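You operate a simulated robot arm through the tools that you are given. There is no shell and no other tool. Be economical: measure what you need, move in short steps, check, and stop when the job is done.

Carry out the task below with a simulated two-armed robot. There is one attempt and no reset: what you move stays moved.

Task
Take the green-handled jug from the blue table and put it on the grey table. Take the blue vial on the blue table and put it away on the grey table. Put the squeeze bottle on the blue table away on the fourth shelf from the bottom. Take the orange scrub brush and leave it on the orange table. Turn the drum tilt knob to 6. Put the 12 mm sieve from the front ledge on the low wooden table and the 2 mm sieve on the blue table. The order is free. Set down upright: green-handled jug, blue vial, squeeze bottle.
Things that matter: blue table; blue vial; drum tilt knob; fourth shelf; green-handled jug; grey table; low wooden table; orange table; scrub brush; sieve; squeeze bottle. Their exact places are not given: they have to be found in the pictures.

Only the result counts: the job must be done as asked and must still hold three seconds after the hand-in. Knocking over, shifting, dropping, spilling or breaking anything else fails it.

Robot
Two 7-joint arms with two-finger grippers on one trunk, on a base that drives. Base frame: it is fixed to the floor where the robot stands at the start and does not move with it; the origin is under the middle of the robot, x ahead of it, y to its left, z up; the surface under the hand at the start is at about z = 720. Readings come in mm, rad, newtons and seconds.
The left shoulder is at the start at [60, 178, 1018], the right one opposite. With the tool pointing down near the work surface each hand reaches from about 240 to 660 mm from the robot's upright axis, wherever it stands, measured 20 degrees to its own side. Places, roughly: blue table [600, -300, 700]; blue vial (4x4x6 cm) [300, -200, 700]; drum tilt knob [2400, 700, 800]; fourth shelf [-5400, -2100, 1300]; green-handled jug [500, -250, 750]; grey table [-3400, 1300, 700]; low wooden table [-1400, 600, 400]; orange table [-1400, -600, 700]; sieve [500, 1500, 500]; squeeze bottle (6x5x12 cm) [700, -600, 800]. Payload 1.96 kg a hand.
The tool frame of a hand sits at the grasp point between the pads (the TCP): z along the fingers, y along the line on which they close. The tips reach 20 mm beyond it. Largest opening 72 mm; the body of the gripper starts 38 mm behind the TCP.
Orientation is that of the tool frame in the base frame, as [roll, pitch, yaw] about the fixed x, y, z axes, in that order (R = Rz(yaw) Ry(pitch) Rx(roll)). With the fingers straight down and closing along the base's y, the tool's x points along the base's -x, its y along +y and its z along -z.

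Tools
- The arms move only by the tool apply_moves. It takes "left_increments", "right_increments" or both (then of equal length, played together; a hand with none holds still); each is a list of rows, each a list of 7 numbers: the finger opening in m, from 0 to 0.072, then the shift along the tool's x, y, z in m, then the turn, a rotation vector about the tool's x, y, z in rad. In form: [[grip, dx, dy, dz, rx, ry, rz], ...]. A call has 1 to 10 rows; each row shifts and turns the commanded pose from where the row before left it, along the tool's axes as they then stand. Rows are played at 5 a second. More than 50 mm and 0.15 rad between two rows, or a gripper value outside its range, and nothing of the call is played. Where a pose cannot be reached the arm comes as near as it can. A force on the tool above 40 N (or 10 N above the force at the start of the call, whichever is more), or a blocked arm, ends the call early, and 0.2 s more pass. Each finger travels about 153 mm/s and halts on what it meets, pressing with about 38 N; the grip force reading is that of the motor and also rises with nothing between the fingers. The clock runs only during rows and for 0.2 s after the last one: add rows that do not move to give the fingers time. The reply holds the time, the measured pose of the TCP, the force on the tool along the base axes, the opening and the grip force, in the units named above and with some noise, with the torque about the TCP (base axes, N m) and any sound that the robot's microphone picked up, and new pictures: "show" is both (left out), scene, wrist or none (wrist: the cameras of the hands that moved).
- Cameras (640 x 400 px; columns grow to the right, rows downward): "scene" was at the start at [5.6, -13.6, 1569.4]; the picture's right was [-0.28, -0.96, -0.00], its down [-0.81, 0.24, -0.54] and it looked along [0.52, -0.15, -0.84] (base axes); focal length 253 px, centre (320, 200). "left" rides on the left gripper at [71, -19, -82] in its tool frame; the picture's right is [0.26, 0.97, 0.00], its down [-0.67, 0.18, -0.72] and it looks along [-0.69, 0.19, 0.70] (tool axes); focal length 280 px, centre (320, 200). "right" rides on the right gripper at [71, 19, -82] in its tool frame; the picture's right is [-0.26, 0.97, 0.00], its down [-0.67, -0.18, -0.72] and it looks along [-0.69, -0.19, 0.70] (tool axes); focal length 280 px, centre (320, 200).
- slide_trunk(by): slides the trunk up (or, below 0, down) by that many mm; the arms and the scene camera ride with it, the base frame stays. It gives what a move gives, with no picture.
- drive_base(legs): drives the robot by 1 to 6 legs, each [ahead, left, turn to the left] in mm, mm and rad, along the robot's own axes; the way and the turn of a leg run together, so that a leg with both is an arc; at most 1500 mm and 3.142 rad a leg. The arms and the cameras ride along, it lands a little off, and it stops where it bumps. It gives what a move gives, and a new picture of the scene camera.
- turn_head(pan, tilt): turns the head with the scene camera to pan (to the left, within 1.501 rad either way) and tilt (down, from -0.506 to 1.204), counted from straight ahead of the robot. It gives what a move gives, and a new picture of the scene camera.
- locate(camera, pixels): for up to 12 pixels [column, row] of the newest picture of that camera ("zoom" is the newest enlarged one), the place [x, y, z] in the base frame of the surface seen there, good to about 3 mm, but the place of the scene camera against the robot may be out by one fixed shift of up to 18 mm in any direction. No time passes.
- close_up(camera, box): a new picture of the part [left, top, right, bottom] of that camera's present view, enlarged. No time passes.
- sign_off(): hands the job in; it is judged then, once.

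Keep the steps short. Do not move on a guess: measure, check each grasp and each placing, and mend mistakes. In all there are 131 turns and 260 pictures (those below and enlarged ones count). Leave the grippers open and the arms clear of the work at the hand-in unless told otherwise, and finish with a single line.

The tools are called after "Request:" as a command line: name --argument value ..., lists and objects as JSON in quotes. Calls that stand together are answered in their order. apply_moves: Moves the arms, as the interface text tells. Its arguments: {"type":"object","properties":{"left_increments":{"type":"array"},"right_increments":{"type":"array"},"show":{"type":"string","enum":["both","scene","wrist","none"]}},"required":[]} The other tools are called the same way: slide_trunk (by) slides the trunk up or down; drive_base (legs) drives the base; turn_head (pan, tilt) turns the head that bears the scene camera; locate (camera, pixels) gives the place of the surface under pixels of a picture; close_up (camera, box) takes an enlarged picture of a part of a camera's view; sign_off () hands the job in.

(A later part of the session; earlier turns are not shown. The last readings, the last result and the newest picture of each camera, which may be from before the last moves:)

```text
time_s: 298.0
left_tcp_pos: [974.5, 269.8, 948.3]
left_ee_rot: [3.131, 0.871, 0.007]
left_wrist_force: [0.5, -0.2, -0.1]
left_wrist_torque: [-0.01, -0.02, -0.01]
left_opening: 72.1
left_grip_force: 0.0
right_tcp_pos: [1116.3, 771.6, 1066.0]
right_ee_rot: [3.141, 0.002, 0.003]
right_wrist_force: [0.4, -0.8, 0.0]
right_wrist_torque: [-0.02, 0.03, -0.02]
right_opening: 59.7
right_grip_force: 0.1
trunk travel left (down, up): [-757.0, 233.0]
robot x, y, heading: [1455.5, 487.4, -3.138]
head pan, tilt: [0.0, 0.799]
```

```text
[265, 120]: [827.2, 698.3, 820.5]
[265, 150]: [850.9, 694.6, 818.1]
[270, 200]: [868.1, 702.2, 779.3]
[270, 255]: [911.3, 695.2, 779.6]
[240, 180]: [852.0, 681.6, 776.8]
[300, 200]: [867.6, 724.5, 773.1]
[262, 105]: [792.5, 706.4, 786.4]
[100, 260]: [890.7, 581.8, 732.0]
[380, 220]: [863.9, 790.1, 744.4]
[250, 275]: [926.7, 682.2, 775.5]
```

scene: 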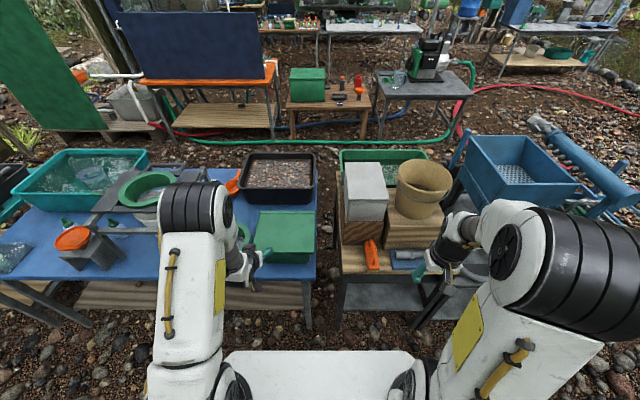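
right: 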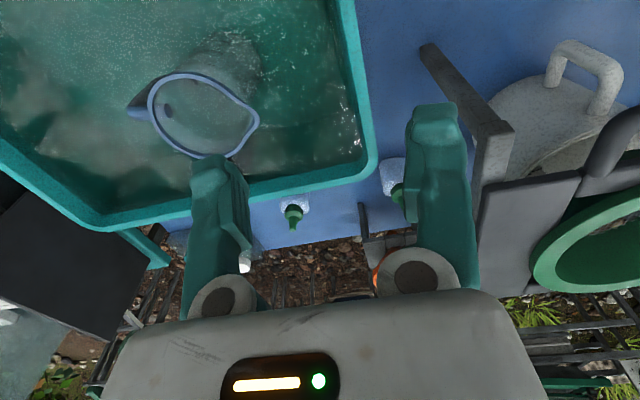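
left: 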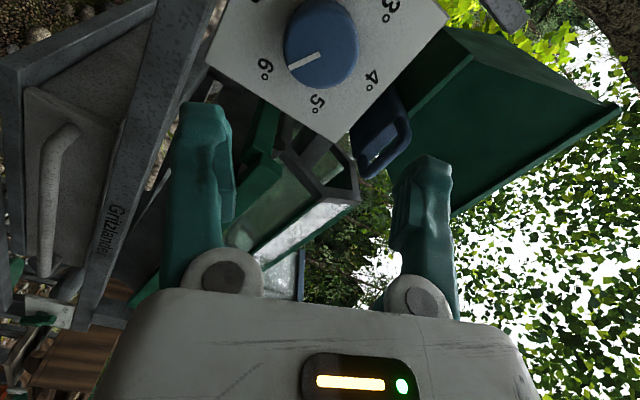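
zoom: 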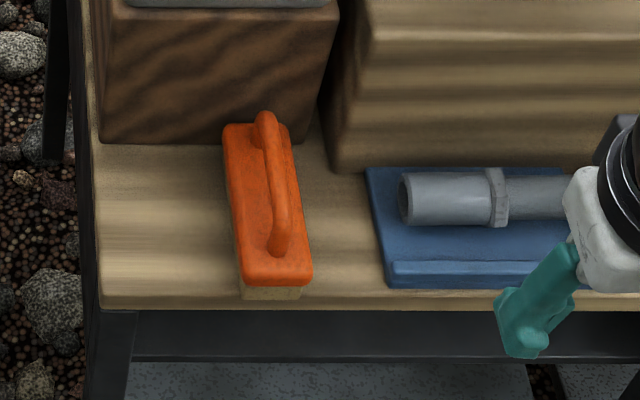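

Handle bar is at about (860,697), top ≈806; body top ≈767. Retracting the left hand, driving 160 mm closer, and lowering the right hand towards the brush.

Request:
apply_moves --left_increments '[[0.072, 0.029, 0, -0.0344, 0, 0, 0], [0.072, 0.029, 0, -0.0344, 0, 0, 0], [0.072, 0.029, 0, -0.0344, 0, 0, 0], [0.072, 0.029, 0, -0.0344, 0, 0, 0], [0.072, 0, 0, 0, 0, 0, 0]]' --right_increments '[[0.05, 0, 0.04, 0, 0, 0, 0], [0.05, 0, 0.033, 0, 0, 0, 0], [0.05, -0.045, 0, 0, 0, 0, 0], [0.05, -0.045, 0, 0, 0, 0, 0], [0.05, 0, 0, 0, 0, 0, 0]]' --show "none"

Request:
drive_base --legs '[[150, 0, 0]]'

Request:
apply_moves --right_increments '[[0.05, 0, 0, 0.045, 0, 0, 0], [0.05, 0, 0, 0.045, 0, 0, 0], [0.05, 0, 0, 0.045, 0, 0, 0], [0.05, 0, 0, 0.03, 0, 0, 0], [0.05, 0, 0, 0, 0, 0, 0]]'

```text
time_s: 299.2
left_tcp_pos: [1115.5, 261.3, 901.0]
left_ee_rot: [3.131, 0.87, 0.008]
left_wrist_force: [0.1, 0.5, 0.6]
left_wrist_torque: [0.02, 0.0, 0.01]
left_opening: 71.9
left_grip_force: 0.0
left hand out of reach, approached as far as the arm can: row 3, 4
right_tcp_pos: [1026.8, 698.7, 1066.5]
right_ee_rot: [3.141, 0.003, 0.003]
right_wrist_force: [-0.4, 0.9, -0.2]
right_wrist_torque: [0.03, 0.02, 0.01]
right_opening: 50.0
right_grip_force: 0.1
trunk travel left (down, up): [-757.0, 233.0]
robot x, y, heading: [1453.4, 484.0, -3.134]
head pan, tilt: [0.0, 0.799]
```

```text
time_s: 300.6
left_tcp_pos: [965.4, 259.4, 900.8]
left_ee_rot: [3.132, 0.868, 0.01]
left_wrist_force: [0.4, -0.6, 1.5]
left_wrist_torque: [0.0, -0.02, 0.0]
left_opening: 72.1
left_grip_force: 0.1
right_tcp_pos: [876.0, 697.3, 1066.7]
right_ee_rot: [-3.141, 0.004, 0.004]
right_wrist_force: [-0.3, -0.8, -0.2]
right_wrist_torque: [0.01, -0.01, -0.01]
right_opening: 50.2
right_grip_force: 0.1
trunk travel left (down, up): [-757.0, 233.0]
robot x, y, heading: [1300.2, 485.5, -3.136]
head pan, tilt: [0.0, 0.799]
```

scene: 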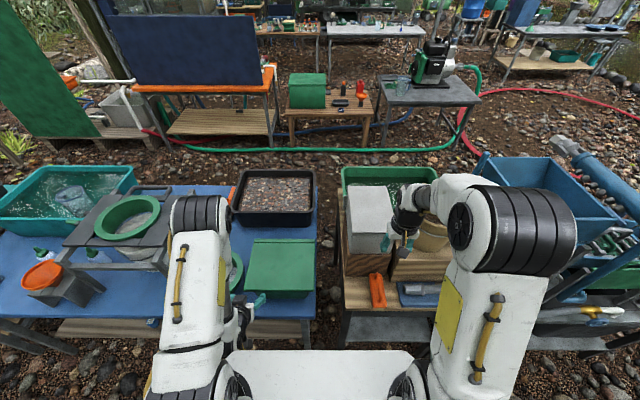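

```text
time_s: 301.8
left_tcp_pos: [964.8, 260.2, 899.4]
left_ee_rot: [3.131, 0.87, 0.009]
left_wrist_force: [-0.1, -0.2, 0.3]
left_wrist_torque: [0.01, 0.0, 0.0]
left_opening: 72.0
left_grip_force: 0.0
right_tcp_pos: [875.0, 698.3, 901.6]
right_ee_rot: [3.14, 0.004, 0.002]
right_wrist_force: [-0.4, 0.2, 0.5]
right_wrist_torque: [-0.04, -0.02, -0.04]
right_opening: 50.0
right_grip_force: 0.0
trunk travel left (down, up): [-757.0, 233.0]
robot x, y, heading: [1302.9, 484.6, -3.135]
head pan, tilt: [0.0, 0.799]
```

scene: 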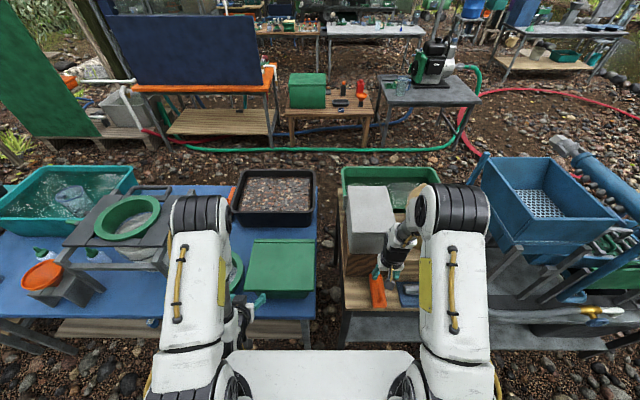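
right: 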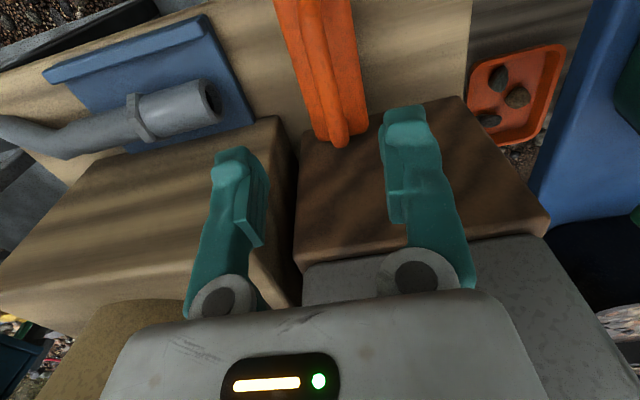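

Request:
locate --camera "right" --pixels '[[338, 130], [330, 100], [320, 60], [310, 20], [290, 60], [350, 60], [320, 140], [365, 110], [300, 180], [350, 180]]'

```text
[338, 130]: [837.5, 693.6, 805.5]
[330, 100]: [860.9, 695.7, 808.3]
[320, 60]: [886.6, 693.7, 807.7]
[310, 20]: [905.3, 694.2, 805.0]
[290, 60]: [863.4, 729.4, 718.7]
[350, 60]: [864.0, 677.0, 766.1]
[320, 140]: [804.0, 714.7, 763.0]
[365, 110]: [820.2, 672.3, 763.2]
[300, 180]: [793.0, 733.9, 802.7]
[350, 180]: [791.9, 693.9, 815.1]
```

Bar runs at y≈694, top 807, clear of the crate. Down to 800 and close.

Request:
apply_moves --right_increments '[[0.05, 0.0, 0.004, 0.04, 0, 0, 0], [0.05, 0, 0, 0.04, 0, 0, 0], [0.05, 0, 0, 0.021, 0, 0, 0], [0.05, 0, 0, 0, 0, 0, 0], [0.02, 0, 0, 0, 0, 0, 0], [0.0, 0, 0, 0, 0, 0, 0], [0.0, 0, 0, 0, 0, 0, 0], [0.0, 0, 0, -0.03, 0, 0, 0], [0.0, 0, 0, -0.04, 0, 0, 0]]' --show "wrist"

```text
time_s: 303.8
left_tcp_pos: [964.8, 260.3, 901.3]
left_ee_rot: [3.129, 0.87, 0.009]
left_wrist_force: [0.6, 0.3, 0.5]
left_wrist_torque: [-0.01, -0.03, 0.04]
left_opening: 72.1
left_grip_force: 0.1
right_tcp_pos: [874.8, 692.7, 869.5]
right_ee_rot: [3.141, 0.004, 0.003]
right_wrist_force: [0.1, 0.7, -1.2]
right_wrist_torque: [0.01, -0.02, 0.0]
right_opening: 6.0
right_grip_force: 33.0
trunk travel left (down, up): [-757.0, 233.0]
robot x, y, heading: [1302.5, 480.5, -3.135]
head pan, tilt: [0.0, 0.799]
```

right: 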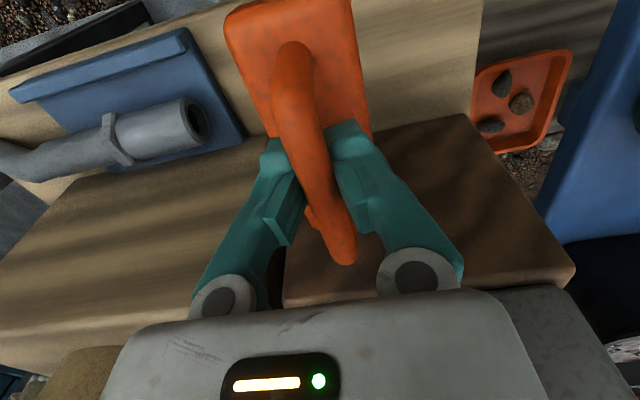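

Brush is held by its bar. Raising and drawing it in, then driving along the corridor to behind bottle A.

Request:
apply_moves --right_increments '[[0, 0, 0, -0.045, 0, 0, 0], [0, 0, 0, -0.045, 0, 0, 0], [0, 0, 0, -0.045, 0, 0, 0], [0, 0, 0, -0.045, 0, 0, 0], [0, 0, 0, -0.04, 0, 0, 0], [0, 0.04, 0, 0, 0, 0, 0], [0, 0.04, 0, 0, 0, 0, 0], [0, 0.04, 0, 0, 0, 0, 0], [0, 0, -0.04, 0, 0, 0, 0], [0, 0, -0.04, 0, 0, 0, 0]]' --show "none"

Request:
drive_base --legs '[[-80, 0, 0], [0, 930, 0]]'

Request:
turn_head --pan 0.15 --tilt 0.95

Request:
close_up --camera "left" --box '[0, 0, 640, 400]'

```text
time_s: 306.0
left_tcp_pos: [963.3, 260.5, 900.4]
left_ee_rot: [3.132, 0.869, 0.007]
left_wrist_force: [1.0, 0.0, -0.2]
left_wrist_torque: [-0.02, 0.03, 0.02]
left_opening: 71.9
left_grip_force: 0.1
right_tcp_pos: [995.0, 774.9, 1088.5]
right_ee_rot: [3.141, 0.004, 0.005]
right_wrist_force: [0.2, 0.3, -0.9]
right_wrist_torque: [0.0, -0.04, 0.0]
right_opening: 5.9
right_grip_force: 32.6
trunk travel left (down, up): [-757.0, 233.0]
robot x, y, heading: [1302.0, 485.8, -3.135]
head pan, tilt: [0.0, 0.799]
```

```text
time_s: 311.5
left_tcp_pos: [1052.1, -673.0, 900.1]
left_ee_rot: [3.13, 0.87, 0.016]
left_wrist_force: [0.1, -0.5, -0.1]
left_wrist_torque: [-0.01, 0.01, 0.02]
left_opening: 72.1
left_grip_force: 0.1
right_tcp_pos: [1080.8, -159.9, 1088.6]
right_ee_rot: [-3.141, 0.003, 0.008]
right_wrist_force: [-0.4, 0.9, -1.4]
right_wrist_torque: [-0.01, -0.01, -0.02]
right_opening: 6.1
right_grip_force: 32.7
trunk travel left (down, up): [-757.0, 233.0]
robot x, y, heading: [1392.6, -449.7, -3.132]
head pan, tilt: [0.0, 0.799]
```

scene: 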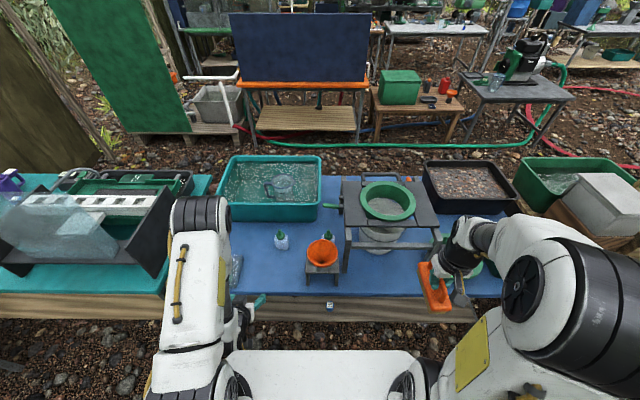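

```text
time_s: 312.2
left_tcp_pos: [1053.1, -673.7, 898.9]
left_ee_rot: [3.132, 0.869, 0.012]
left_wrist_force: [-1.0, -1.1, 0.2]
left_wrist_torque: [-0.03, 0.03, -0.05]
left_opening: 72.1
left_grip_force: 0.0
right_tcp_pos: [1080.3, -161.1, 1088.6]
right_ee_rot: [3.14, 0.002, 0.009]
right_wrist_force: [-1.0, 0.6, -1.2]
right_wrist_torque: [0.0, -0.01, 0.01]
right_opening: 6.2
right_grip_force: 32.0
trunk travel left (down, up): [-757.0, 233.0]
robot x, y, heading: [1390.0, -448.4, -3.135]
head pan, tilt: [0.15, 0.949]
```

scene: 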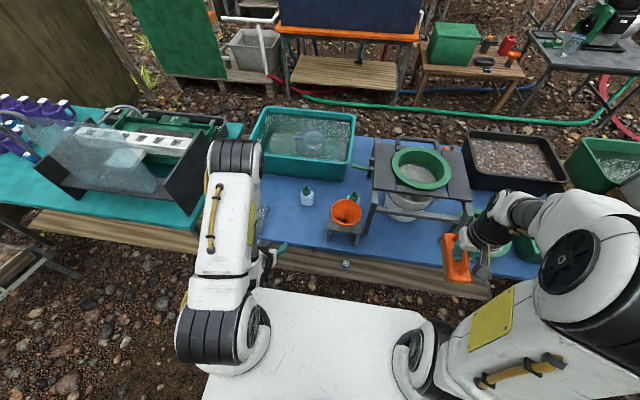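

```text
1.00 times, centred on (320, 200) of left (not enlarged: the box is as wide or as high as the picture)
```

zoom: 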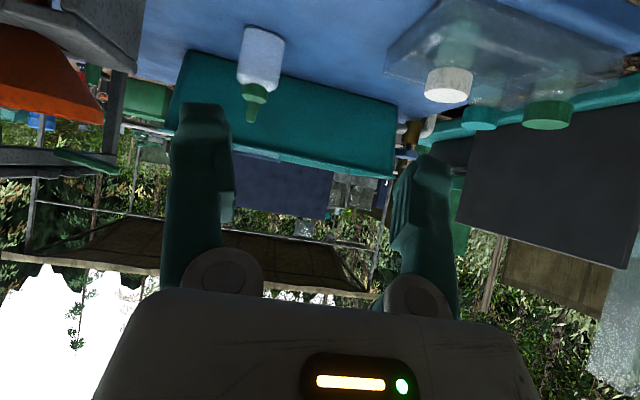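

Bottle A is freely visible from behind at left-camera (260,65). Measuring it and neighbours.

Request:
locate --camera "zoom" --pixels '[[260, 60], [242, 55], [282, 60], [262, 30], [255, 95], [250, 115], [258, 80], [120, 60], [400, 60], [300, 20], [110, 130]]'

Request:
close_up --camera "left" --box '[180, 0, 340, 100]'

```text
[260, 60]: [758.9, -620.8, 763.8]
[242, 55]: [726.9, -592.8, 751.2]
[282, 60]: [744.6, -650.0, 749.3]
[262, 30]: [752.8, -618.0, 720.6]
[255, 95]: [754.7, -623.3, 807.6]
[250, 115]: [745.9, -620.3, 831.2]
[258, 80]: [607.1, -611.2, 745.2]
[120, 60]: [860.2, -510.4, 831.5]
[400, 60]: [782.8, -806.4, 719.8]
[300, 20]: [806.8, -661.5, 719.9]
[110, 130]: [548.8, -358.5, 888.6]
```

```text
4.00 times, centred on (260, 50) of left
```

zoom: 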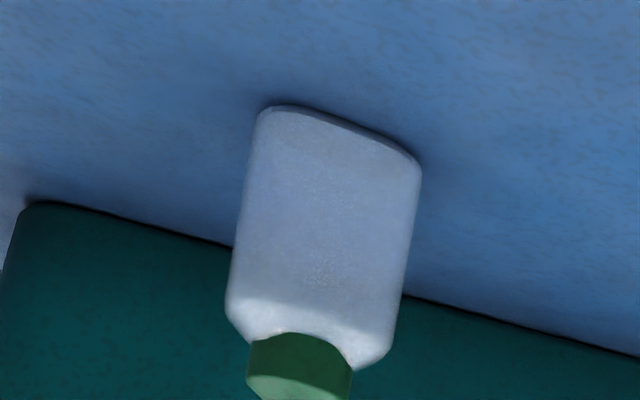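

Bottle: face x≈759, y −650…−593, centre ≈ (735,−621). Driving 130 mm nearer first.

Request:
drive_base --legs '[[130, 0, 0]]'

```text
time_s: 313.5
left_tcp_pos: [922.8, -674.0, 900.9]
left_ee_rot: [3.131, 0.869, 0.01]
left_wrist_force: [0.9, 0.1, -0.2]
left_wrist_torque: [0.02, 0.03, 0.05]
left_opening: 71.8
left_grip_force: 0.0
right_tcp_pos: [952.4, -160.9, 1089.5]
right_ee_rot: [3.141, 0.003, 0.008]
right_wrist_force: [-0.5, -0.2, -1.5]
right_wrist_torque: [0.02, -0.06, -0.01]
right_opening: 5.7
right_grip_force: 32.5
trunk travel left (down, up): [-757.0, 233.0]
robot x, y, heading: [1261.3, -449.1, -3.129]
head pan, tilt: [0.15, 0.949]
```

scene: 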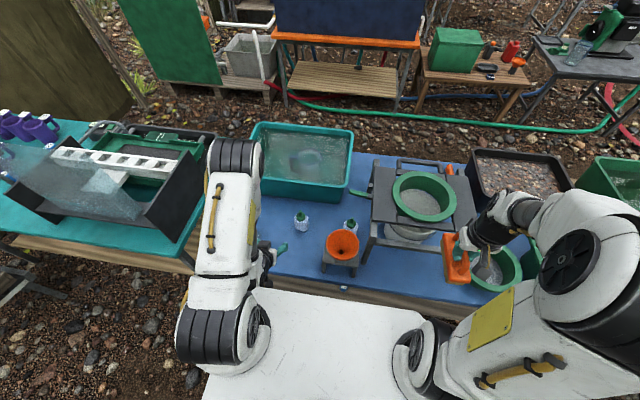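

Moving the left hand to the pre-grasp pose on the approach line.

Request:
apply_moves --left_increments '[[0.072, -0.005, -0.027, 0, 0, 0, 0], [0.072, -0.004, -0.026, 0, 0, 0, 0], [0.072, 0, 0, 0.04, 0, 0, 0], [0.072, 0, 0, 0.04, 0, 0, 0], [0.072, 0, 0, 0.033, 0, 0, 0], [0.072, 0, 0, 0, 0, 0, 0]]' --show "wrist"

Request:
locate --camera "left" --pixels '[[320, 60], [300, 80], [345, 80], [320, 100], [310, 120], [270, 60], [370, 60], [320, 30]]'

```text
time_s: 314.9
left_tcp_pos: [827.9, -624.5, 829.9]
left_ee_rot: [3.13, 0.869, 0.014]
left_wrist_force: [0.0, -0.1, 0.1]
left_wrist_torque: [-0.02, 0.0, 0.02]
left_opening: 72.0
left_grip_force: 0.0
left hand out of reach, approached as far as the arm can: row 1
right_tcp_pos: [953.5, -161.2, 1089.5]
right_ee_rot: [-3.141, 0.003, 0.011]
right_wrist_force: [-0.2, -0.1, -1.1]
right_wrist_torque: [0.0, 0.02, -0.01]
right_opening: 6.0
right_grip_force: 32.0
trunk travel left (down, up): [-757.0, 233.0]
robot x, y, heading: [1265.8, -452.2, -3.127]
head pan, tilt: [0.15, 0.949]
```

left: 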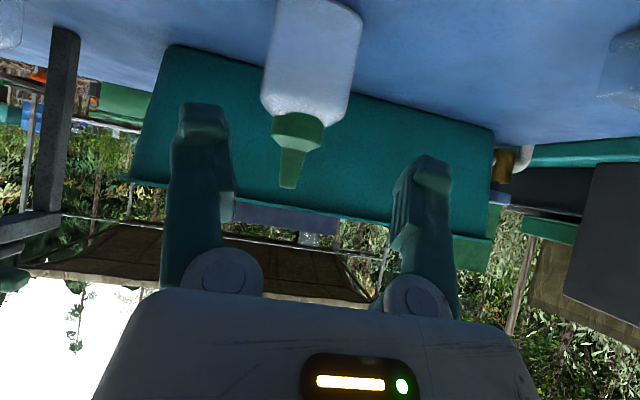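

```text
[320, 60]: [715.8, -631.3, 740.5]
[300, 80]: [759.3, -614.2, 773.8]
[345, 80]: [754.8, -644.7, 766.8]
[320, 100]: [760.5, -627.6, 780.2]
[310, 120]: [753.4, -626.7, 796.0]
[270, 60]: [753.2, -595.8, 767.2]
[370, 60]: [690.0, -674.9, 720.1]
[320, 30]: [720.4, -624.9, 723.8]
```

Centred within a few mm. Sliding 116 mm along the tool axis around the body, then closing.

Request:
apply_moves --left_increments '[[0.072, -0.002, -0.002, 0.03, 0, 0, 0], [0.072, 0, 0, 0.03, 0, 0, 0], [0.072, 0, 0, 0.03, 0, 0, 0], [0.072, 0, 0, 0.025, 0, 0, 0], [0.072, 0, 0, 0, 0, 0, 0], [0.05, 0, 0, 0, 0, 0, 0], [0.03, 0, 0, 0, 0, 0, 0], [0.0, 0, 0, 0, 0, 0, 0], [0.0, 0, 0, 0, 0, 0, 0]]' --show "wrist"

```text
time_s: 316.9
left_tcp_pos: [739.0, -624.7, 757.5]
left_ee_rot: [3.13, 0.869, 0.011]
left_wrist_force: [-1.2, 1.1, 1.9]
left_wrist_torque: [0.06, 0.08, 0.0]
left_opening: 60.0
left_grip_force: 38.0
right_tcp_pos: [953.0, -160.5, 1088.4]
right_ee_rot: [3.141, 0.004, 0.01]
right_wrist_force: [0.7, 0.0, -1.3]
right_wrist_torque: [-0.02, 0.0, 0.0]
right_opening: 5.8
right_grip_force: 31.7
trunk travel left (down, up): [-757.0, 233.0]
robot x, y, heading: [1264.2, -445.3, -3.132]
head pan, tilt: [0.15, 0.949]
```

left: 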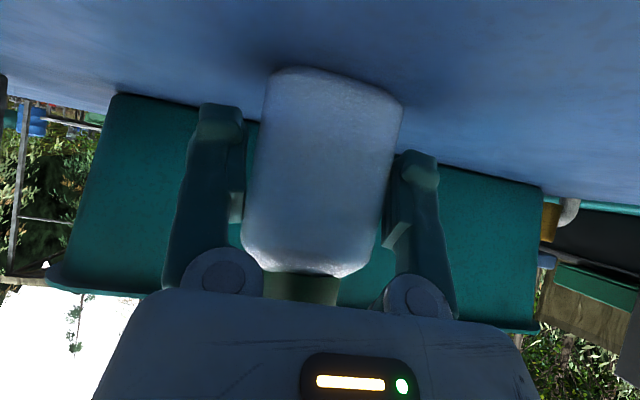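

Bottle gripped (60 mm). Lifting straight up.

Request:
apply_moves --left_increments '[[0, -0.015, 0, -0.013, 0, 0, 0], [0, -0.0306, 0, -0.0258, 0, 0, 0], [0, -0.0306, 0, -0.0258, 0, 0, 0], [0, -0.0306, 0, -0.0258, 0, 0, 0], [0, 0, 0, 0, 0, 0, 0]]' --show "wrist"

```text
time_s: 318.1
left_tcp_pos: [740.1, -622.8, 897.5]
left_ee_rot: [3.132, 0.87, 0.013]
left_wrist_force: [0.4, 1.0, -0.8]
left_wrist_torque: [0.0, -0.05, -0.01]
left_opening: 59.4
left_grip_force: 37.8
right_tcp_pos: [952.9, -161.7, 1088.8]
right_ee_rot: [3.141, 0.002, 0.009]
right_wrist_force: [-0.4, -0.5, -1.9]
right_wrist_torque: [0.0, -0.03, -0.01]
right_opening: 6.1
right_grip_force: 31.1
trunk travel left (down, up): [-757.0, 233.0]
robot x, y, heading: [1261.2, -447.8, -3.133]
head pan, tilt: [0.15, 0.949]
```

left: 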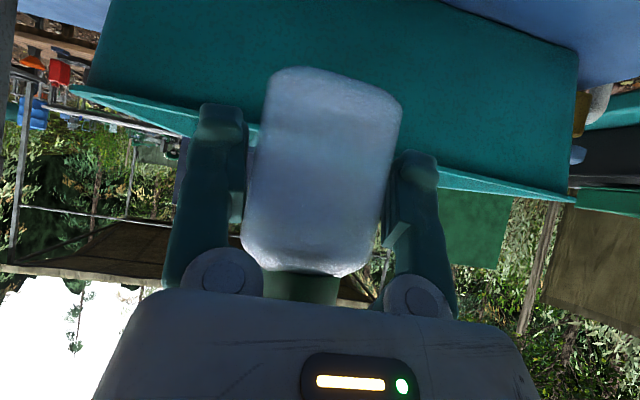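

Bottle held upright. Raising the trunk 200 and driving back along the corridor, round the cabinet.

Request:
slide_trunk --by 200

Request:
drive_base --legs '[[-290, 0, 0], [0, -1480, 0], [0, -1480, 0]]'

Request:
drive_base --legs '[[1500, 0, 0], [550, 0, 0], [0, -150, 0], [1400, 0, 0], [350, 0, 0]]'

```text
time_s: 320.3
left_tcp_pos: [739.3, -624.0, 1097.5]
left_ee_rot: [3.131, 0.869, 0.013]
left_wrist_force: [0.1, -0.4, -0.5]
left_wrist_torque: [0.0, -0.02, 0.01]
left_opening: 59.5
left_grip_force: 38.4
right_tcp_pos: [951.7, -160.6, 1288.5]
right_ee_rot: [3.141, 0.004, 0.009]
right_wrist_force: [-0.6, 0.1, -0.1]
right_wrist_torque: [0.01, 0.01, 0.01]
right_opening: 6.2
right_grip_force: 31.9
trunk travel left (down, up): [-957.0, 33.0]
robot x, y, heading: [1256.7, -450.3, -3.133]
head pan, tilt: [0.15, 0.949]
```

```text
time_s: 336.1
left_tcp_pos: [1026.2, 2342.0, 1098.0]
left_ee_rot: [3.132, 0.87, 0.0]
left_wrist_force: [0.5, 0.5, -0.6]
left_wrist_torque: [0.0, -0.01, 0.0]
left_opening: 58.0
left_grip_force: 38.1
right_tcp_pos: [1244.7, 2801.1, 1289.7]
right_ee_rot: [3.141, 0.004, -0.002]
right_wrist_force: [0.8, -0.2, -0.9]
right_wrist_torque: [0.01, 0.0, -0.01]
right_opening: 6.1
right_grip_force: 30.6
trunk travel left (down, up): [-957.0, 33.0]
robot x, y, heading: [1546.9, 2507.8, 3.141]
head pan, tilt: [0.15, 0.949]
```

scene: 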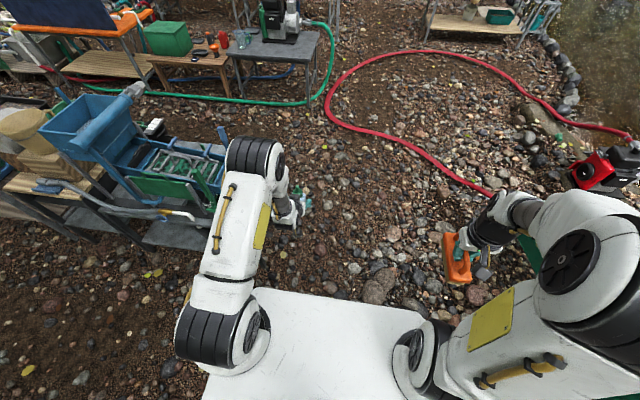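

```text
time_s: 355.8
left_tcp_pos: [-2777.5, 2525.1, 1098.6]
left_ee_rot: [3.131, 0.871, -0.006]
left_wrist_force: [0.1, -0.1, -0.7]
left_wrist_torque: [-0.02, 0.04, 0.0]
left_opening: 57.3
left_grip_force: 38.0
right_tcp_pos: [-2556.9, 2983.1, 1288.7]
right_ee_rot: [3.142, 0.003, -0.013]
right_wrist_force: [-0.9, -0.5, -0.7]
right_wrist_torque: [0.0, -0.02, -0.02]
right_opening: 6.2
right_grip_force: 29.8
trunk travel left (down, up): [-957.0, 33.0]
robot x, y, heading: [-2255.2, 2691.0, 3.134]
head pan, tilt: [0.15, 0.949]
```

scene: 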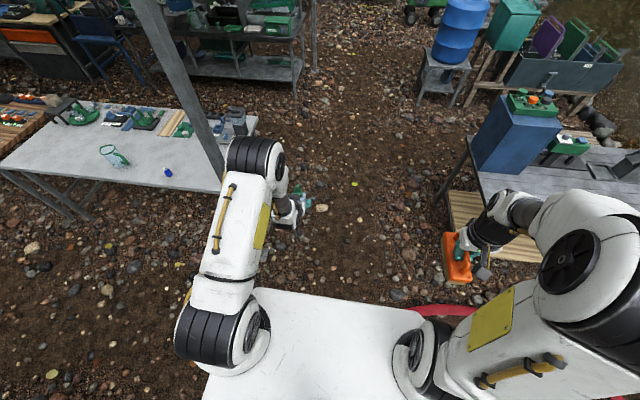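

Arrived behind the pump table. The bottle's opening fell slightly (59→57), so I check the grip by picture.

Request:
close_up --camera "left" --box '[140, 30, 500, 255]'

Request:
close_up --camera "right" --box '[0, 0, 640, 400]'

```text
1.78 times, centred on (320, 142) of left
```

zoom: 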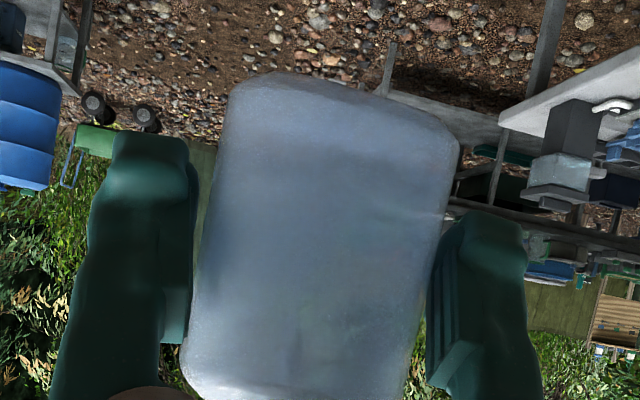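

```text
1.00 times, centred on (320, 200) of right (not enlarged: the box is as wide or as high as the picture)
```

zoom: 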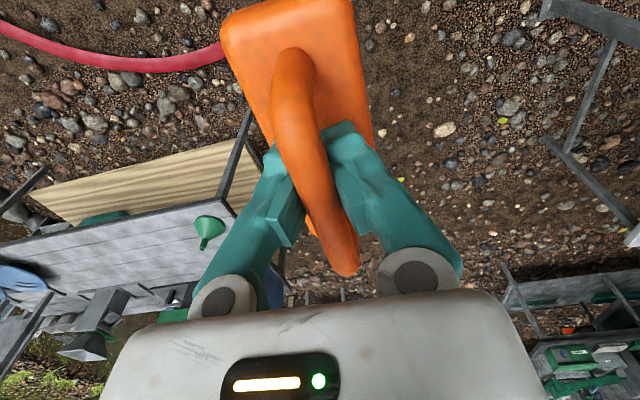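

Both grips look sound. I'll take the bottle to the shelf now: ahead past the grey table's end to the back aisle, then look left.

Request:
turn_head --pan 0.5 --tilt 0.5

Request:
locate --camera "scene" --pixels '[[200, 160], [260, 150], [320, 160], [380, 160], [420, 200], [480, 200], [540, 200], [320, 230], [150, 150], [100, 150]]'

```text
time_s: 356.7
left_tcp_pos: [-2780.4, 2526.0, 1097.7]
left_ee_rot: [3.13, 0.87, -0.007]
left_wrist_force: [-0.7, 0.1, 0.8]
left_wrist_torque: [-0.04, -0.01, 0.0]
left_opening: 57.5
left_grip_force: 37.6
right_tcp_pos: [-2558.1, 2984.1, 1288.3]
right_ee_rot: [-3.14, 0.001, -0.013]
right_wrist_force: [-0.9, 0.5, -1.5]
right_wrist_torque: [-0.01, 0.01, -0.03]
right_opening: 5.8
right_grip_force: 29.8
trunk travel left (down, up): [-957.0, 33.0]
robot x, y, heading: [-2253.8, 2690.5, 3.128]
head pan, tilt: [0.499, 0.499]
```

scene: 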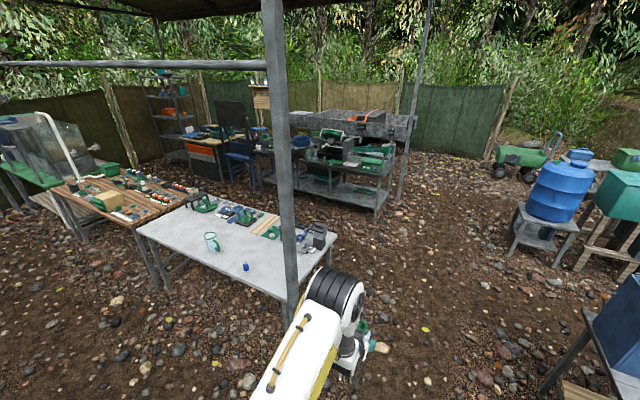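

```text
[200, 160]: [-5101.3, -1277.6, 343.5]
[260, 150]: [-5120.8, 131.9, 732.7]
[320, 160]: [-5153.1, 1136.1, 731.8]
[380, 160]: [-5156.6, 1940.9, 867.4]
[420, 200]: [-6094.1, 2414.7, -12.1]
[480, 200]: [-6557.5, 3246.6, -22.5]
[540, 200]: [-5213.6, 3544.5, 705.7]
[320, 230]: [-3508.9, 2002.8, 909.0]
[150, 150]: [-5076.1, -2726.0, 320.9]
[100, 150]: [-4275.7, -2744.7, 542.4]
```

Aisle lies at x≈-4150. Driving 1900 ahead, then 2400 left, in two calls with a look.

Request:
drive_base --legs '[[1450, 0, 0], [450, 0, 0]]'

Request:
turn_head --pan 1.2 --tilt 0.45

Request:
locate --camera "scene" --pixels '[[100, 220], [200, 220], [300, 220], [320, 180], [350, 160], [400, 200], [450, 200], [500, 220], [420, 130], [440, 150]]'

```text
time_s: 366.2
left_tcp_pos: [-4674.3, 2545.2, 1098.1]
left_ee_rot: [3.132, 0.871, -0.008]
left_wrist_force: [0.6, -0.5, 0.0]
left_wrist_torque: [0.01, -0.04, 0.0]
left_opening: 56.9
left_grip_force: 38.0
right_tcp_pos: [-4451.6, 3004.0, 1288.9]
right_ee_rot: [-3.141, 0.003, -0.012]
right_wrist_force: [0.0, 0.7, -0.3]
right_wrist_torque: [-0.01, 0.02, 0.04]
right_opening: 5.8
right_grip_force: 29.8
trunk travel left (down, up): [-957.0, 33.0]
robot x, y, heading: [-4148.5, 2711.6, 3.133]
head pan, tilt: [0.499, 0.499]
```

scene: 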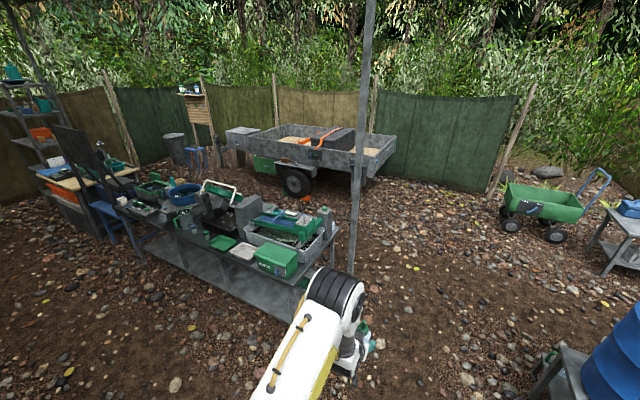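

```text
time_s: 367.3
left_tcp_pos: [-4675.8, 2546.2, 1098.6]
left_ee_rot: [3.13, 0.869, -0.007]
left_wrist_force: [-0.7, 0.4, -0.3]
left_wrist_torque: [0.0, 0.0, -0.01]
left_opening: 57.2
left_grip_force: 37.7
right_tcp_pos: [-4453.5, 3003.8, 1288.0]
right_ee_rot: [-3.141, 0.004, -0.013]
right_wrist_force: [0.1, 0.0, -1.5]
right_wrist_torque: [0.02, 0.01, 0.0]
right_opening: 5.7
right_grip_force: 29.4
trunk travel left (down, up): [-957.0, 33.0]
robot x, y, heading: [-4146.9, 2713.3, 3.132]
head pan, tilt: [1.201, 0.45]
```

scene: 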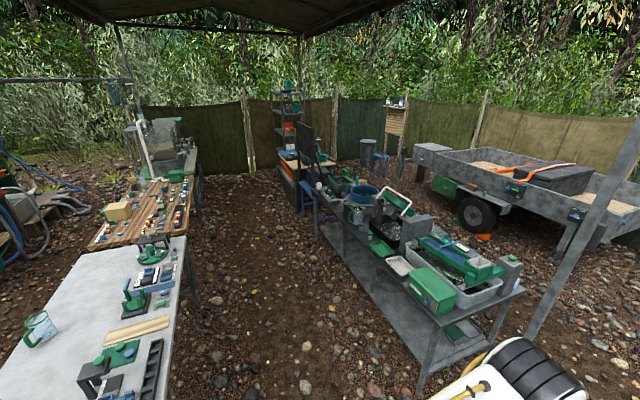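

```text
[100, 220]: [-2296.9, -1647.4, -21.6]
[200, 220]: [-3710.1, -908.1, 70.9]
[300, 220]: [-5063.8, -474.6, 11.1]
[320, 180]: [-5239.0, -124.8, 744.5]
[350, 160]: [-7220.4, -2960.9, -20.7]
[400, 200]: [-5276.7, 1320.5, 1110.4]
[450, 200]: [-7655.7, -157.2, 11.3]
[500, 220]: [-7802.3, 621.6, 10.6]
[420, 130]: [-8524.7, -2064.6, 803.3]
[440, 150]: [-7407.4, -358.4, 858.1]
```

The aisle is clear to the shelf. Driving left 4100 mm, then looking.

Request:
drive_base --legs '[[0, 1400, 0], [0, 1400, 0], [0, 1300, 0]]'

Request:
turn_head --pan 0.5 --tilt 0.3

Request:
close_up --camera "scene" --box '[180, 60, 440, 222]'

```text
time_s: 387.0
left_tcp_pos: [-4738.5, -1573.0, 1097.4]
left_ee_rot: [3.132, 0.87, -0.005]
left_wrist_force: [0.4, 0.7, -0.1]
left_wrist_torque: [0.01, 0.02, 0.0]
left_opening: 56.7
left_grip_force: 38.2
right_tcp_pos: [-4518.4, -1114.6, 1289.6]
right_ee_rot: [3.141, 0.002, -0.009]
right_wrist_force: [0.2, 0.6, -1.1]
right_wrist_torque: [-0.01, 0.0, -0.01]
right_opening: 5.9
right_grip_force: 29.6
trunk travel left (down, up): [-957.0, 33.0]
robot x, y, heading: [-4215.7, -1410.9, 3.137]
head pan, tilt: [1.201, 0.45]
```

scene: 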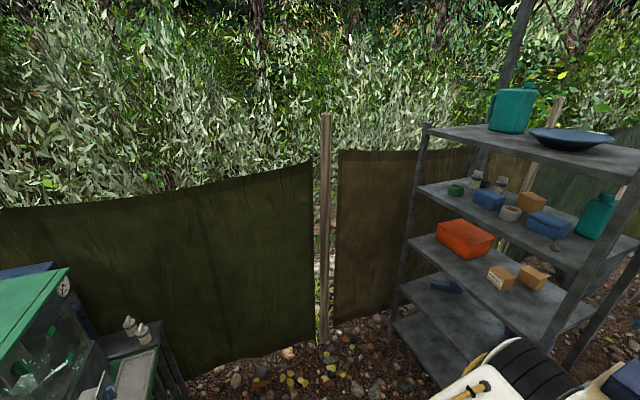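

```text
time_s: 388.1
left_tcp_pos: [-4738.2, -1573.1, 1097.9]
left_ee_rot: [3.133, 0.869, -0.005]
left_wrist_force: [-0.6, 0.3, -0.6]
left_wrist_torque: [-0.01, -0.02, 0.0]
left_opening: 56.9
left_grip_force: 37.8
right_tcp_pos: [-4517.4, -1114.4, 1289.3]
right_ee_rot: [-3.142, 0.004, -0.01]
right_wrist_force: [0.1, -0.3, -0.6]
right_wrist_torque: [-0.01, 0.03, 0.03]
right_opening: 6.0
right_grip_force: 29.6
trunk travel left (down, up): [-957.0, 33.0]
robot x, y, heading: [-4213.6, -1407.3, 3.135]
head pan, tilt: [0.499, 0.3]
```

scene: 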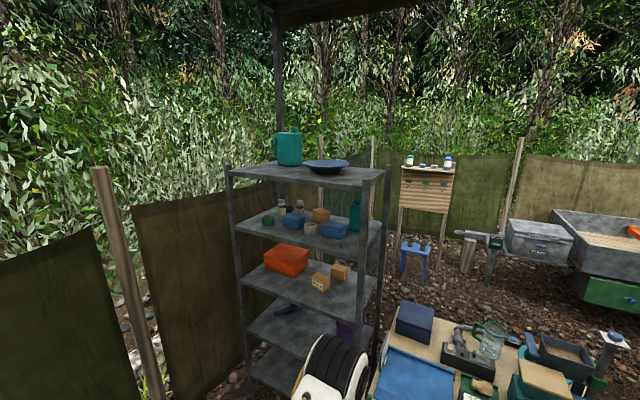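

```text
2.46 times, centred on (310, 141) of scene
```

zoom: 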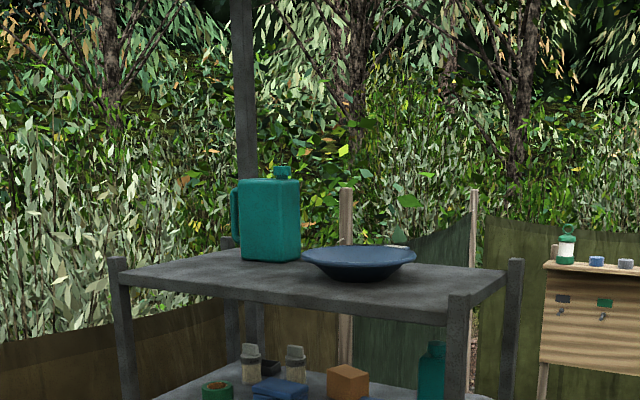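

Five boards: bottom, second, third (orange box), fourth (small boxes), top. Measuring the fourth board and free space at its front.

Request:
close_up --camera "scene" --box '[224, 160, 400, 270]'

Request:
locate --camera "scene" --pixels '[[270, 235], [290, 245], [310, 250], [340, 255], [365, 250], [245, 228], [268, 220], [310, 230], [333, 230], [354, 220], [300, 175], [350, 185]]'

```text
3.64 times, centred on (312, 215) of scene
```

zoom: 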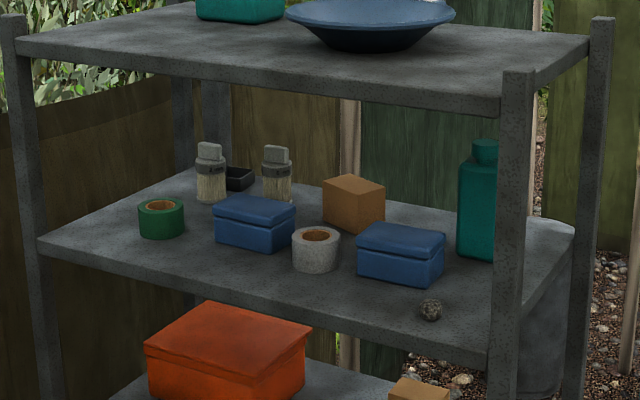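

```text
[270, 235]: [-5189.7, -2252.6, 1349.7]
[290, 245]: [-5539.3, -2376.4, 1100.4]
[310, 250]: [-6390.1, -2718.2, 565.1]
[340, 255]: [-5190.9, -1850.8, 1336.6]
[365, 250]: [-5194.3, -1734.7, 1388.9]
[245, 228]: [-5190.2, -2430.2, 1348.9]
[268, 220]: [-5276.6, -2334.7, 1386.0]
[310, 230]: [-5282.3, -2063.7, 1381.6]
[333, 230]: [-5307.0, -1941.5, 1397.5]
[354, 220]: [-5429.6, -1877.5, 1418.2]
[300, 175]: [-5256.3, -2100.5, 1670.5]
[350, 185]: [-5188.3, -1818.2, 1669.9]
```

Request:
locate --camera "zoom" --pixels '[[200, 262], [250, 272], [320, 292], [390, 305], [160, 240], [260, 252], [316, 270], [400, 285], [120, 240], [205, 245], [435, 318], [280, 290]]'

```text
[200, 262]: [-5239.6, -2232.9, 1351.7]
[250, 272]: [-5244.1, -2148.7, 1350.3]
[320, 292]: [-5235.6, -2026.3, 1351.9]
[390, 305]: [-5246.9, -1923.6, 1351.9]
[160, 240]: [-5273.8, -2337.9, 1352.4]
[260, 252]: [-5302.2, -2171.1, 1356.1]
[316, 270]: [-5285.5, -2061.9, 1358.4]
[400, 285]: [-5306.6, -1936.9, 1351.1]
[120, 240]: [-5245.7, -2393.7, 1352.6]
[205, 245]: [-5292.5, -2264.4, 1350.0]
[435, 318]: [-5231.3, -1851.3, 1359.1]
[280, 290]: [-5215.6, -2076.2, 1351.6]
```

Board top reads 1352 (≈1340 true); free front strip at x −5200…−5280 around y −2150. Raising the bottle first.

Request:
apply_moves --left_increments '[[0, -0.0344, 0, -0.029, 0, 0, 0], [0, -0.0344, 0, -0.029, 0, 0, 0], [0, -0.0344, 0, -0.029, 0, 0, 0], [0, -0.0344, 0, -0.029, 0, 0, 0], [0, -0.0344, 0, -0.029, 0, 0, 0], [0, -0.0344, 0, -0.029, 0, 0, 0], [0, -0.0344, 0, -0.029, 0, 0, 0], [0, 0, 0, 0, 0, 0, 0]]' --show "none"

Request:
slide_trunk --by 30

Request:
drive_base --legs '[[0, 575, 0], [370, 0, 0]]'

Request:
turn_head --pan 0.1 --tilt 0.5

```text
time_s: 389.9
left_tcp_pos: [-4738.7, -1570.2, 1412.3]
left_ee_rot: [3.132, 0.868, -0.002]
left_wrist_force: [-0.3, -0.6, 0.3]
left_wrist_torque: [0.0, 0.02, 0.02]
left_opening: 56.6
left_grip_force: 38.0
right_tcp_pos: [-4517.4, -1114.3, 1289.0]
right_ee_rot: [3.14, 0.004, -0.009]
right_wrist_force: [-0.1, 0.1, -1.0]
right_wrist_torque: [0.01, -0.03, 0.0]
right_opening: 5.8
right_grip_force: 29.6
trunk travel left (down, up): [-957.0, 33.0]
robot x, y, heading: [-4212.9, -1410.6, 3.129]
head pan, tilt: [0.499, 0.3]
```

```text
time_s: 390.7
left_tcp_pos: [-4738.9, -1570.0, 1443.0]
left_ee_rot: [3.132, 0.869, -0.005]
left_wrist_force: [0.4, 0.0, -0.4]
left_wrist_torque: [0.0, 0.03, 0.01]
left_opening: 56.7
left_grip_force: 38.1
right_tcp_pos: [-4518.1, -1114.9, 1320.1]
right_ee_rot: [-3.14, 0.002, -0.008]
right_wrist_force: [0.8, -0.4, -0.9]
right_wrist_torque: [-0.04, -0.03, 0.01]
right_opening: 5.9
right_grip_force: 29.7
trunk travel left (down, up): [-987.0, 3.0]
robot x, y, heading: [-4213.1, -1412.4, 3.136]
head pan, tilt: [0.499, 0.3]
```

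```text
time_s: 395.9
left_tcp_pos: [-5110.4, -2146.4, 1443.1]
left_ee_rot: [3.132, 0.872, -0.001]
left_wrist_force: [0.8, -0.1, -0.2]
left_wrist_torque: [0.03, 0.01, 0.03]
left_opening: 56.7
left_grip_force: 38.4
right_tcp_pos: [-4891.1, -1689.1, 1319.2]
right_ee_rot: [-3.141, 0.006, -0.004]
right_wrist_force: [0.0, -0.2, -1.4]
right_wrist_torque: [-0.01, 0.01, 0.02]
right_opening: 6.2
right_grip_force: 29.1
trunk travel left (down, up): [-987.0, 3.0]
robot x, y, heading: [-4586.8, -1985.0, 3.136]
head pan, tilt: [0.499, 0.3]
```

scene: 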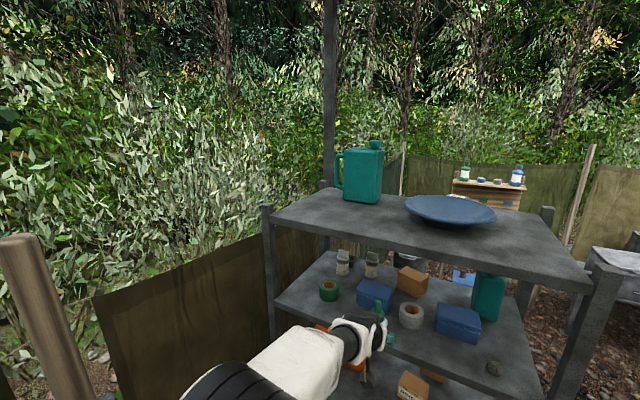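

```text
time_s: 396.8
left_tcp_pos: [-5114.8, -2145.4, 1442.3]
left_ee_rot: [3.132, 0.866, -0.002]
left_wrist_force: [-0.1, 0.1, -0.1]
left_wrist_torque: [0.01, 0.0, 0.01]
left_opening: 56.9
left_grip_force: 38.2
right_tcp_pos: [-4894.7, -1689.4, 1318.5]
right_ee_rot: [-3.141, 0.003, -0.005]
right_wrist_force: [0.2, -1.1, -0.5]
right_wrist_torque: [0.0, -0.01, -0.01]
right_opening: 5.7
right_grip_force: 29.6
trunk travel left (down, up): [-987.0, 3.0]
robot x, y, heading: [-4584.4, -1981.0, 3.136]
head pan, tilt: [0.099, 0.499]
```

scene: 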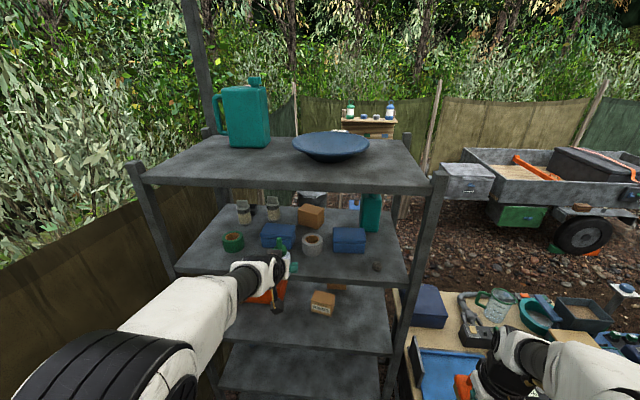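

The bottle is in front of the fourth board. Checking the board and items with the left wrist camera.

Request:
close_up --camera "left" --box '[0, 0, 640, 400]'

Request:
locate --camera "zoom" --pixels '[[200, 60], [450, 60], [200, 30], [320, 30], [450, 30], [180, 90], [480, 100], [150, 60], [520, 60], [420, 80]]'

Request:
close_up --camera "scene" --box '[170, 190, 430, 352]'

Request:
locate --camera "zoom" --pixels '[[150, 195], [250, 200], [350, 195], [420, 190], [500, 205], [60, 190], [265, 145], [350, 150], [145, 145]]'

```text
1.00 times, centred on (320, 200) of left (not enlarged: the box is as wide or as high as the picture)
```

zoom: 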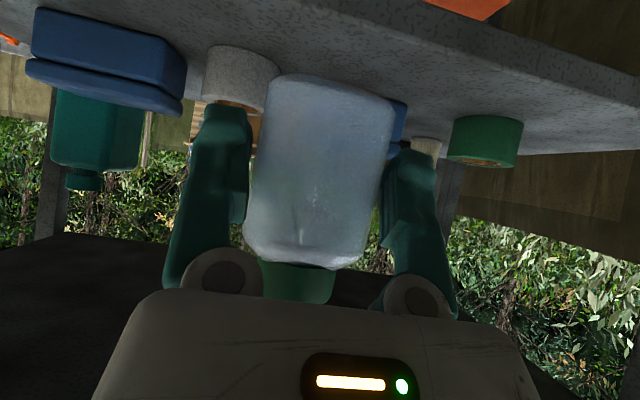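

```text
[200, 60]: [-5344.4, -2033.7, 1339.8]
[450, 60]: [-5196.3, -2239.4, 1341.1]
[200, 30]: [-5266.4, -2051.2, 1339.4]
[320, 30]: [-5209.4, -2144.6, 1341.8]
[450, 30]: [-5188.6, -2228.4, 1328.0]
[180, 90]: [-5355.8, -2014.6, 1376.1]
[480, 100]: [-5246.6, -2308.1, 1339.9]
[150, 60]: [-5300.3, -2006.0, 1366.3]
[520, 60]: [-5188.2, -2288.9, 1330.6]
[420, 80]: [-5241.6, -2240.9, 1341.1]
```

```text
2.46 times, centred on (300, 271) of scene
```

zoom: 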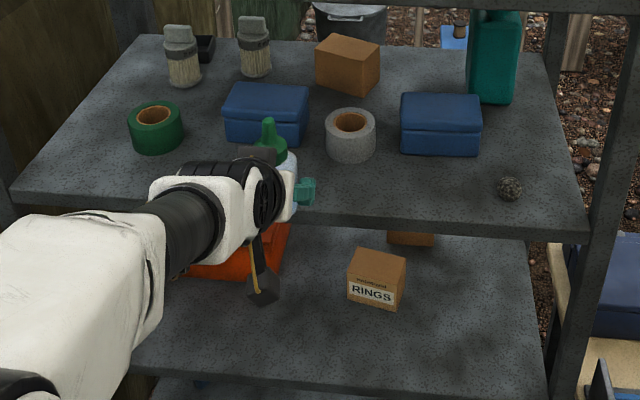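

```text
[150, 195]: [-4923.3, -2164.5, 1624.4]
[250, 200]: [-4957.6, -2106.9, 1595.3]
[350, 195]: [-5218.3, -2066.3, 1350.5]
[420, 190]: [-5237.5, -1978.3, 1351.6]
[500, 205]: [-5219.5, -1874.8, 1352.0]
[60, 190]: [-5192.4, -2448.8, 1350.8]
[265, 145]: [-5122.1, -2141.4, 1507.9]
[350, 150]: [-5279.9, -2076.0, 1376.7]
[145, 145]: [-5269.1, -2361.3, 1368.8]
```

Board is at 1340.5, front edge −5188; tape roll front at −5280. Driving 115 mm in, keeping the bottle 60 mm above.

Request:
drive_base --legs '[[115, 0, 0]]'

```text
time_s: 398.0
left_tcp_pos: [-5222.0, -2145.9, 1445.1]
left_ee_rot: [3.131, 0.87, -0.001]
left_wrist_force: [0.7, 0.1, -0.6]
left_wrist_torque: [-0.01, 0.01, 0.03]
left_opening: 57.0
left_grip_force: 38.2
right_tcp_pos: [-5003.9, -1689.1, 1320.9]
right_ee_rot: [3.14, 0.005, -0.005]
right_wrist_force: [0.6, 0.0, -1.0]
right_wrist_torque: [-0.04, 0.0, 0.0]
right_opening: 6.0
right_grip_force: 29.7
trunk travel left (down, up): [-987.0, 3.0]
robot x, y, heading: [-4698.8, -1979.7, 3.145]
head pan, tilt: [0.099, 0.499]
```

scene: 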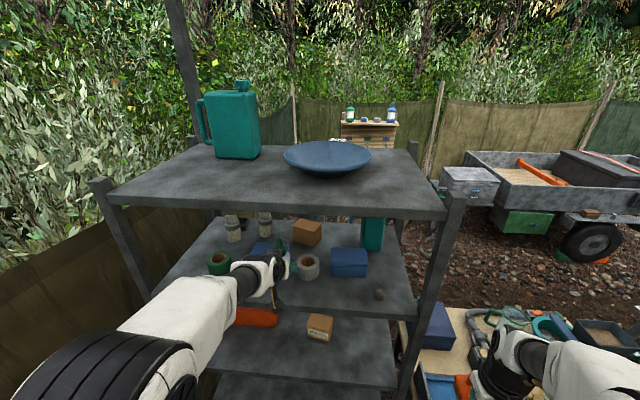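

Lowering 64 mm onto the board.

Request:
apply_moves --left_increments '[[0, -0.0039, 0.005, 0.0046, 0, 0, 0], [0, 0.0153, 0, 0.0129, 0, 0, 0], [0, 0.0191, 0, 0.0161, 0, 0, 0], [0, 0.0115, 0, 0.0097, 0, 0, 0], [0, 0.0034, 0, 0.0029, 0, 0, 0], [0, 0, 0, 0, 0, 0, 0]]' --show "wrist"

```text
time_s: 399.4
left_tcp_pos: [-5233.3, -2151.8, 1377.6]
left_ee_rot: [3.131, 0.869, -0.002]
left_wrist_force: [1.4, 1.1, 2.2]
left_wrist_torque: [0.05, 0.07, -0.01]
left_opening: 56.7
left_grip_force: 37.5
right_tcp_pos: [-5007.9, -1688.5, 1319.9]
right_ee_rot: [3.14, 0.002, -0.006]
right_wrist_force: [0.0, -0.4, -0.4]
right_wrist_torque: [-0.01, -0.02, -0.01]
right_opening: 6.2
right_grip_force: 29.2
trunk travel left (down, up): [-987.0, 3.0]
robot x, y, heading: [-4702.2, -1984.4, 3.137]
head pan, tilt: [0.099, 0.499]
```

left: 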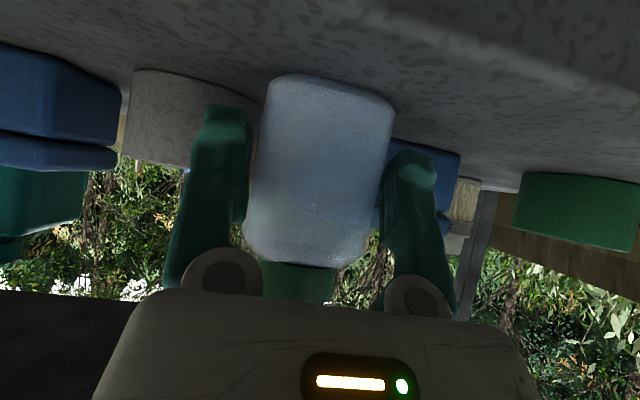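

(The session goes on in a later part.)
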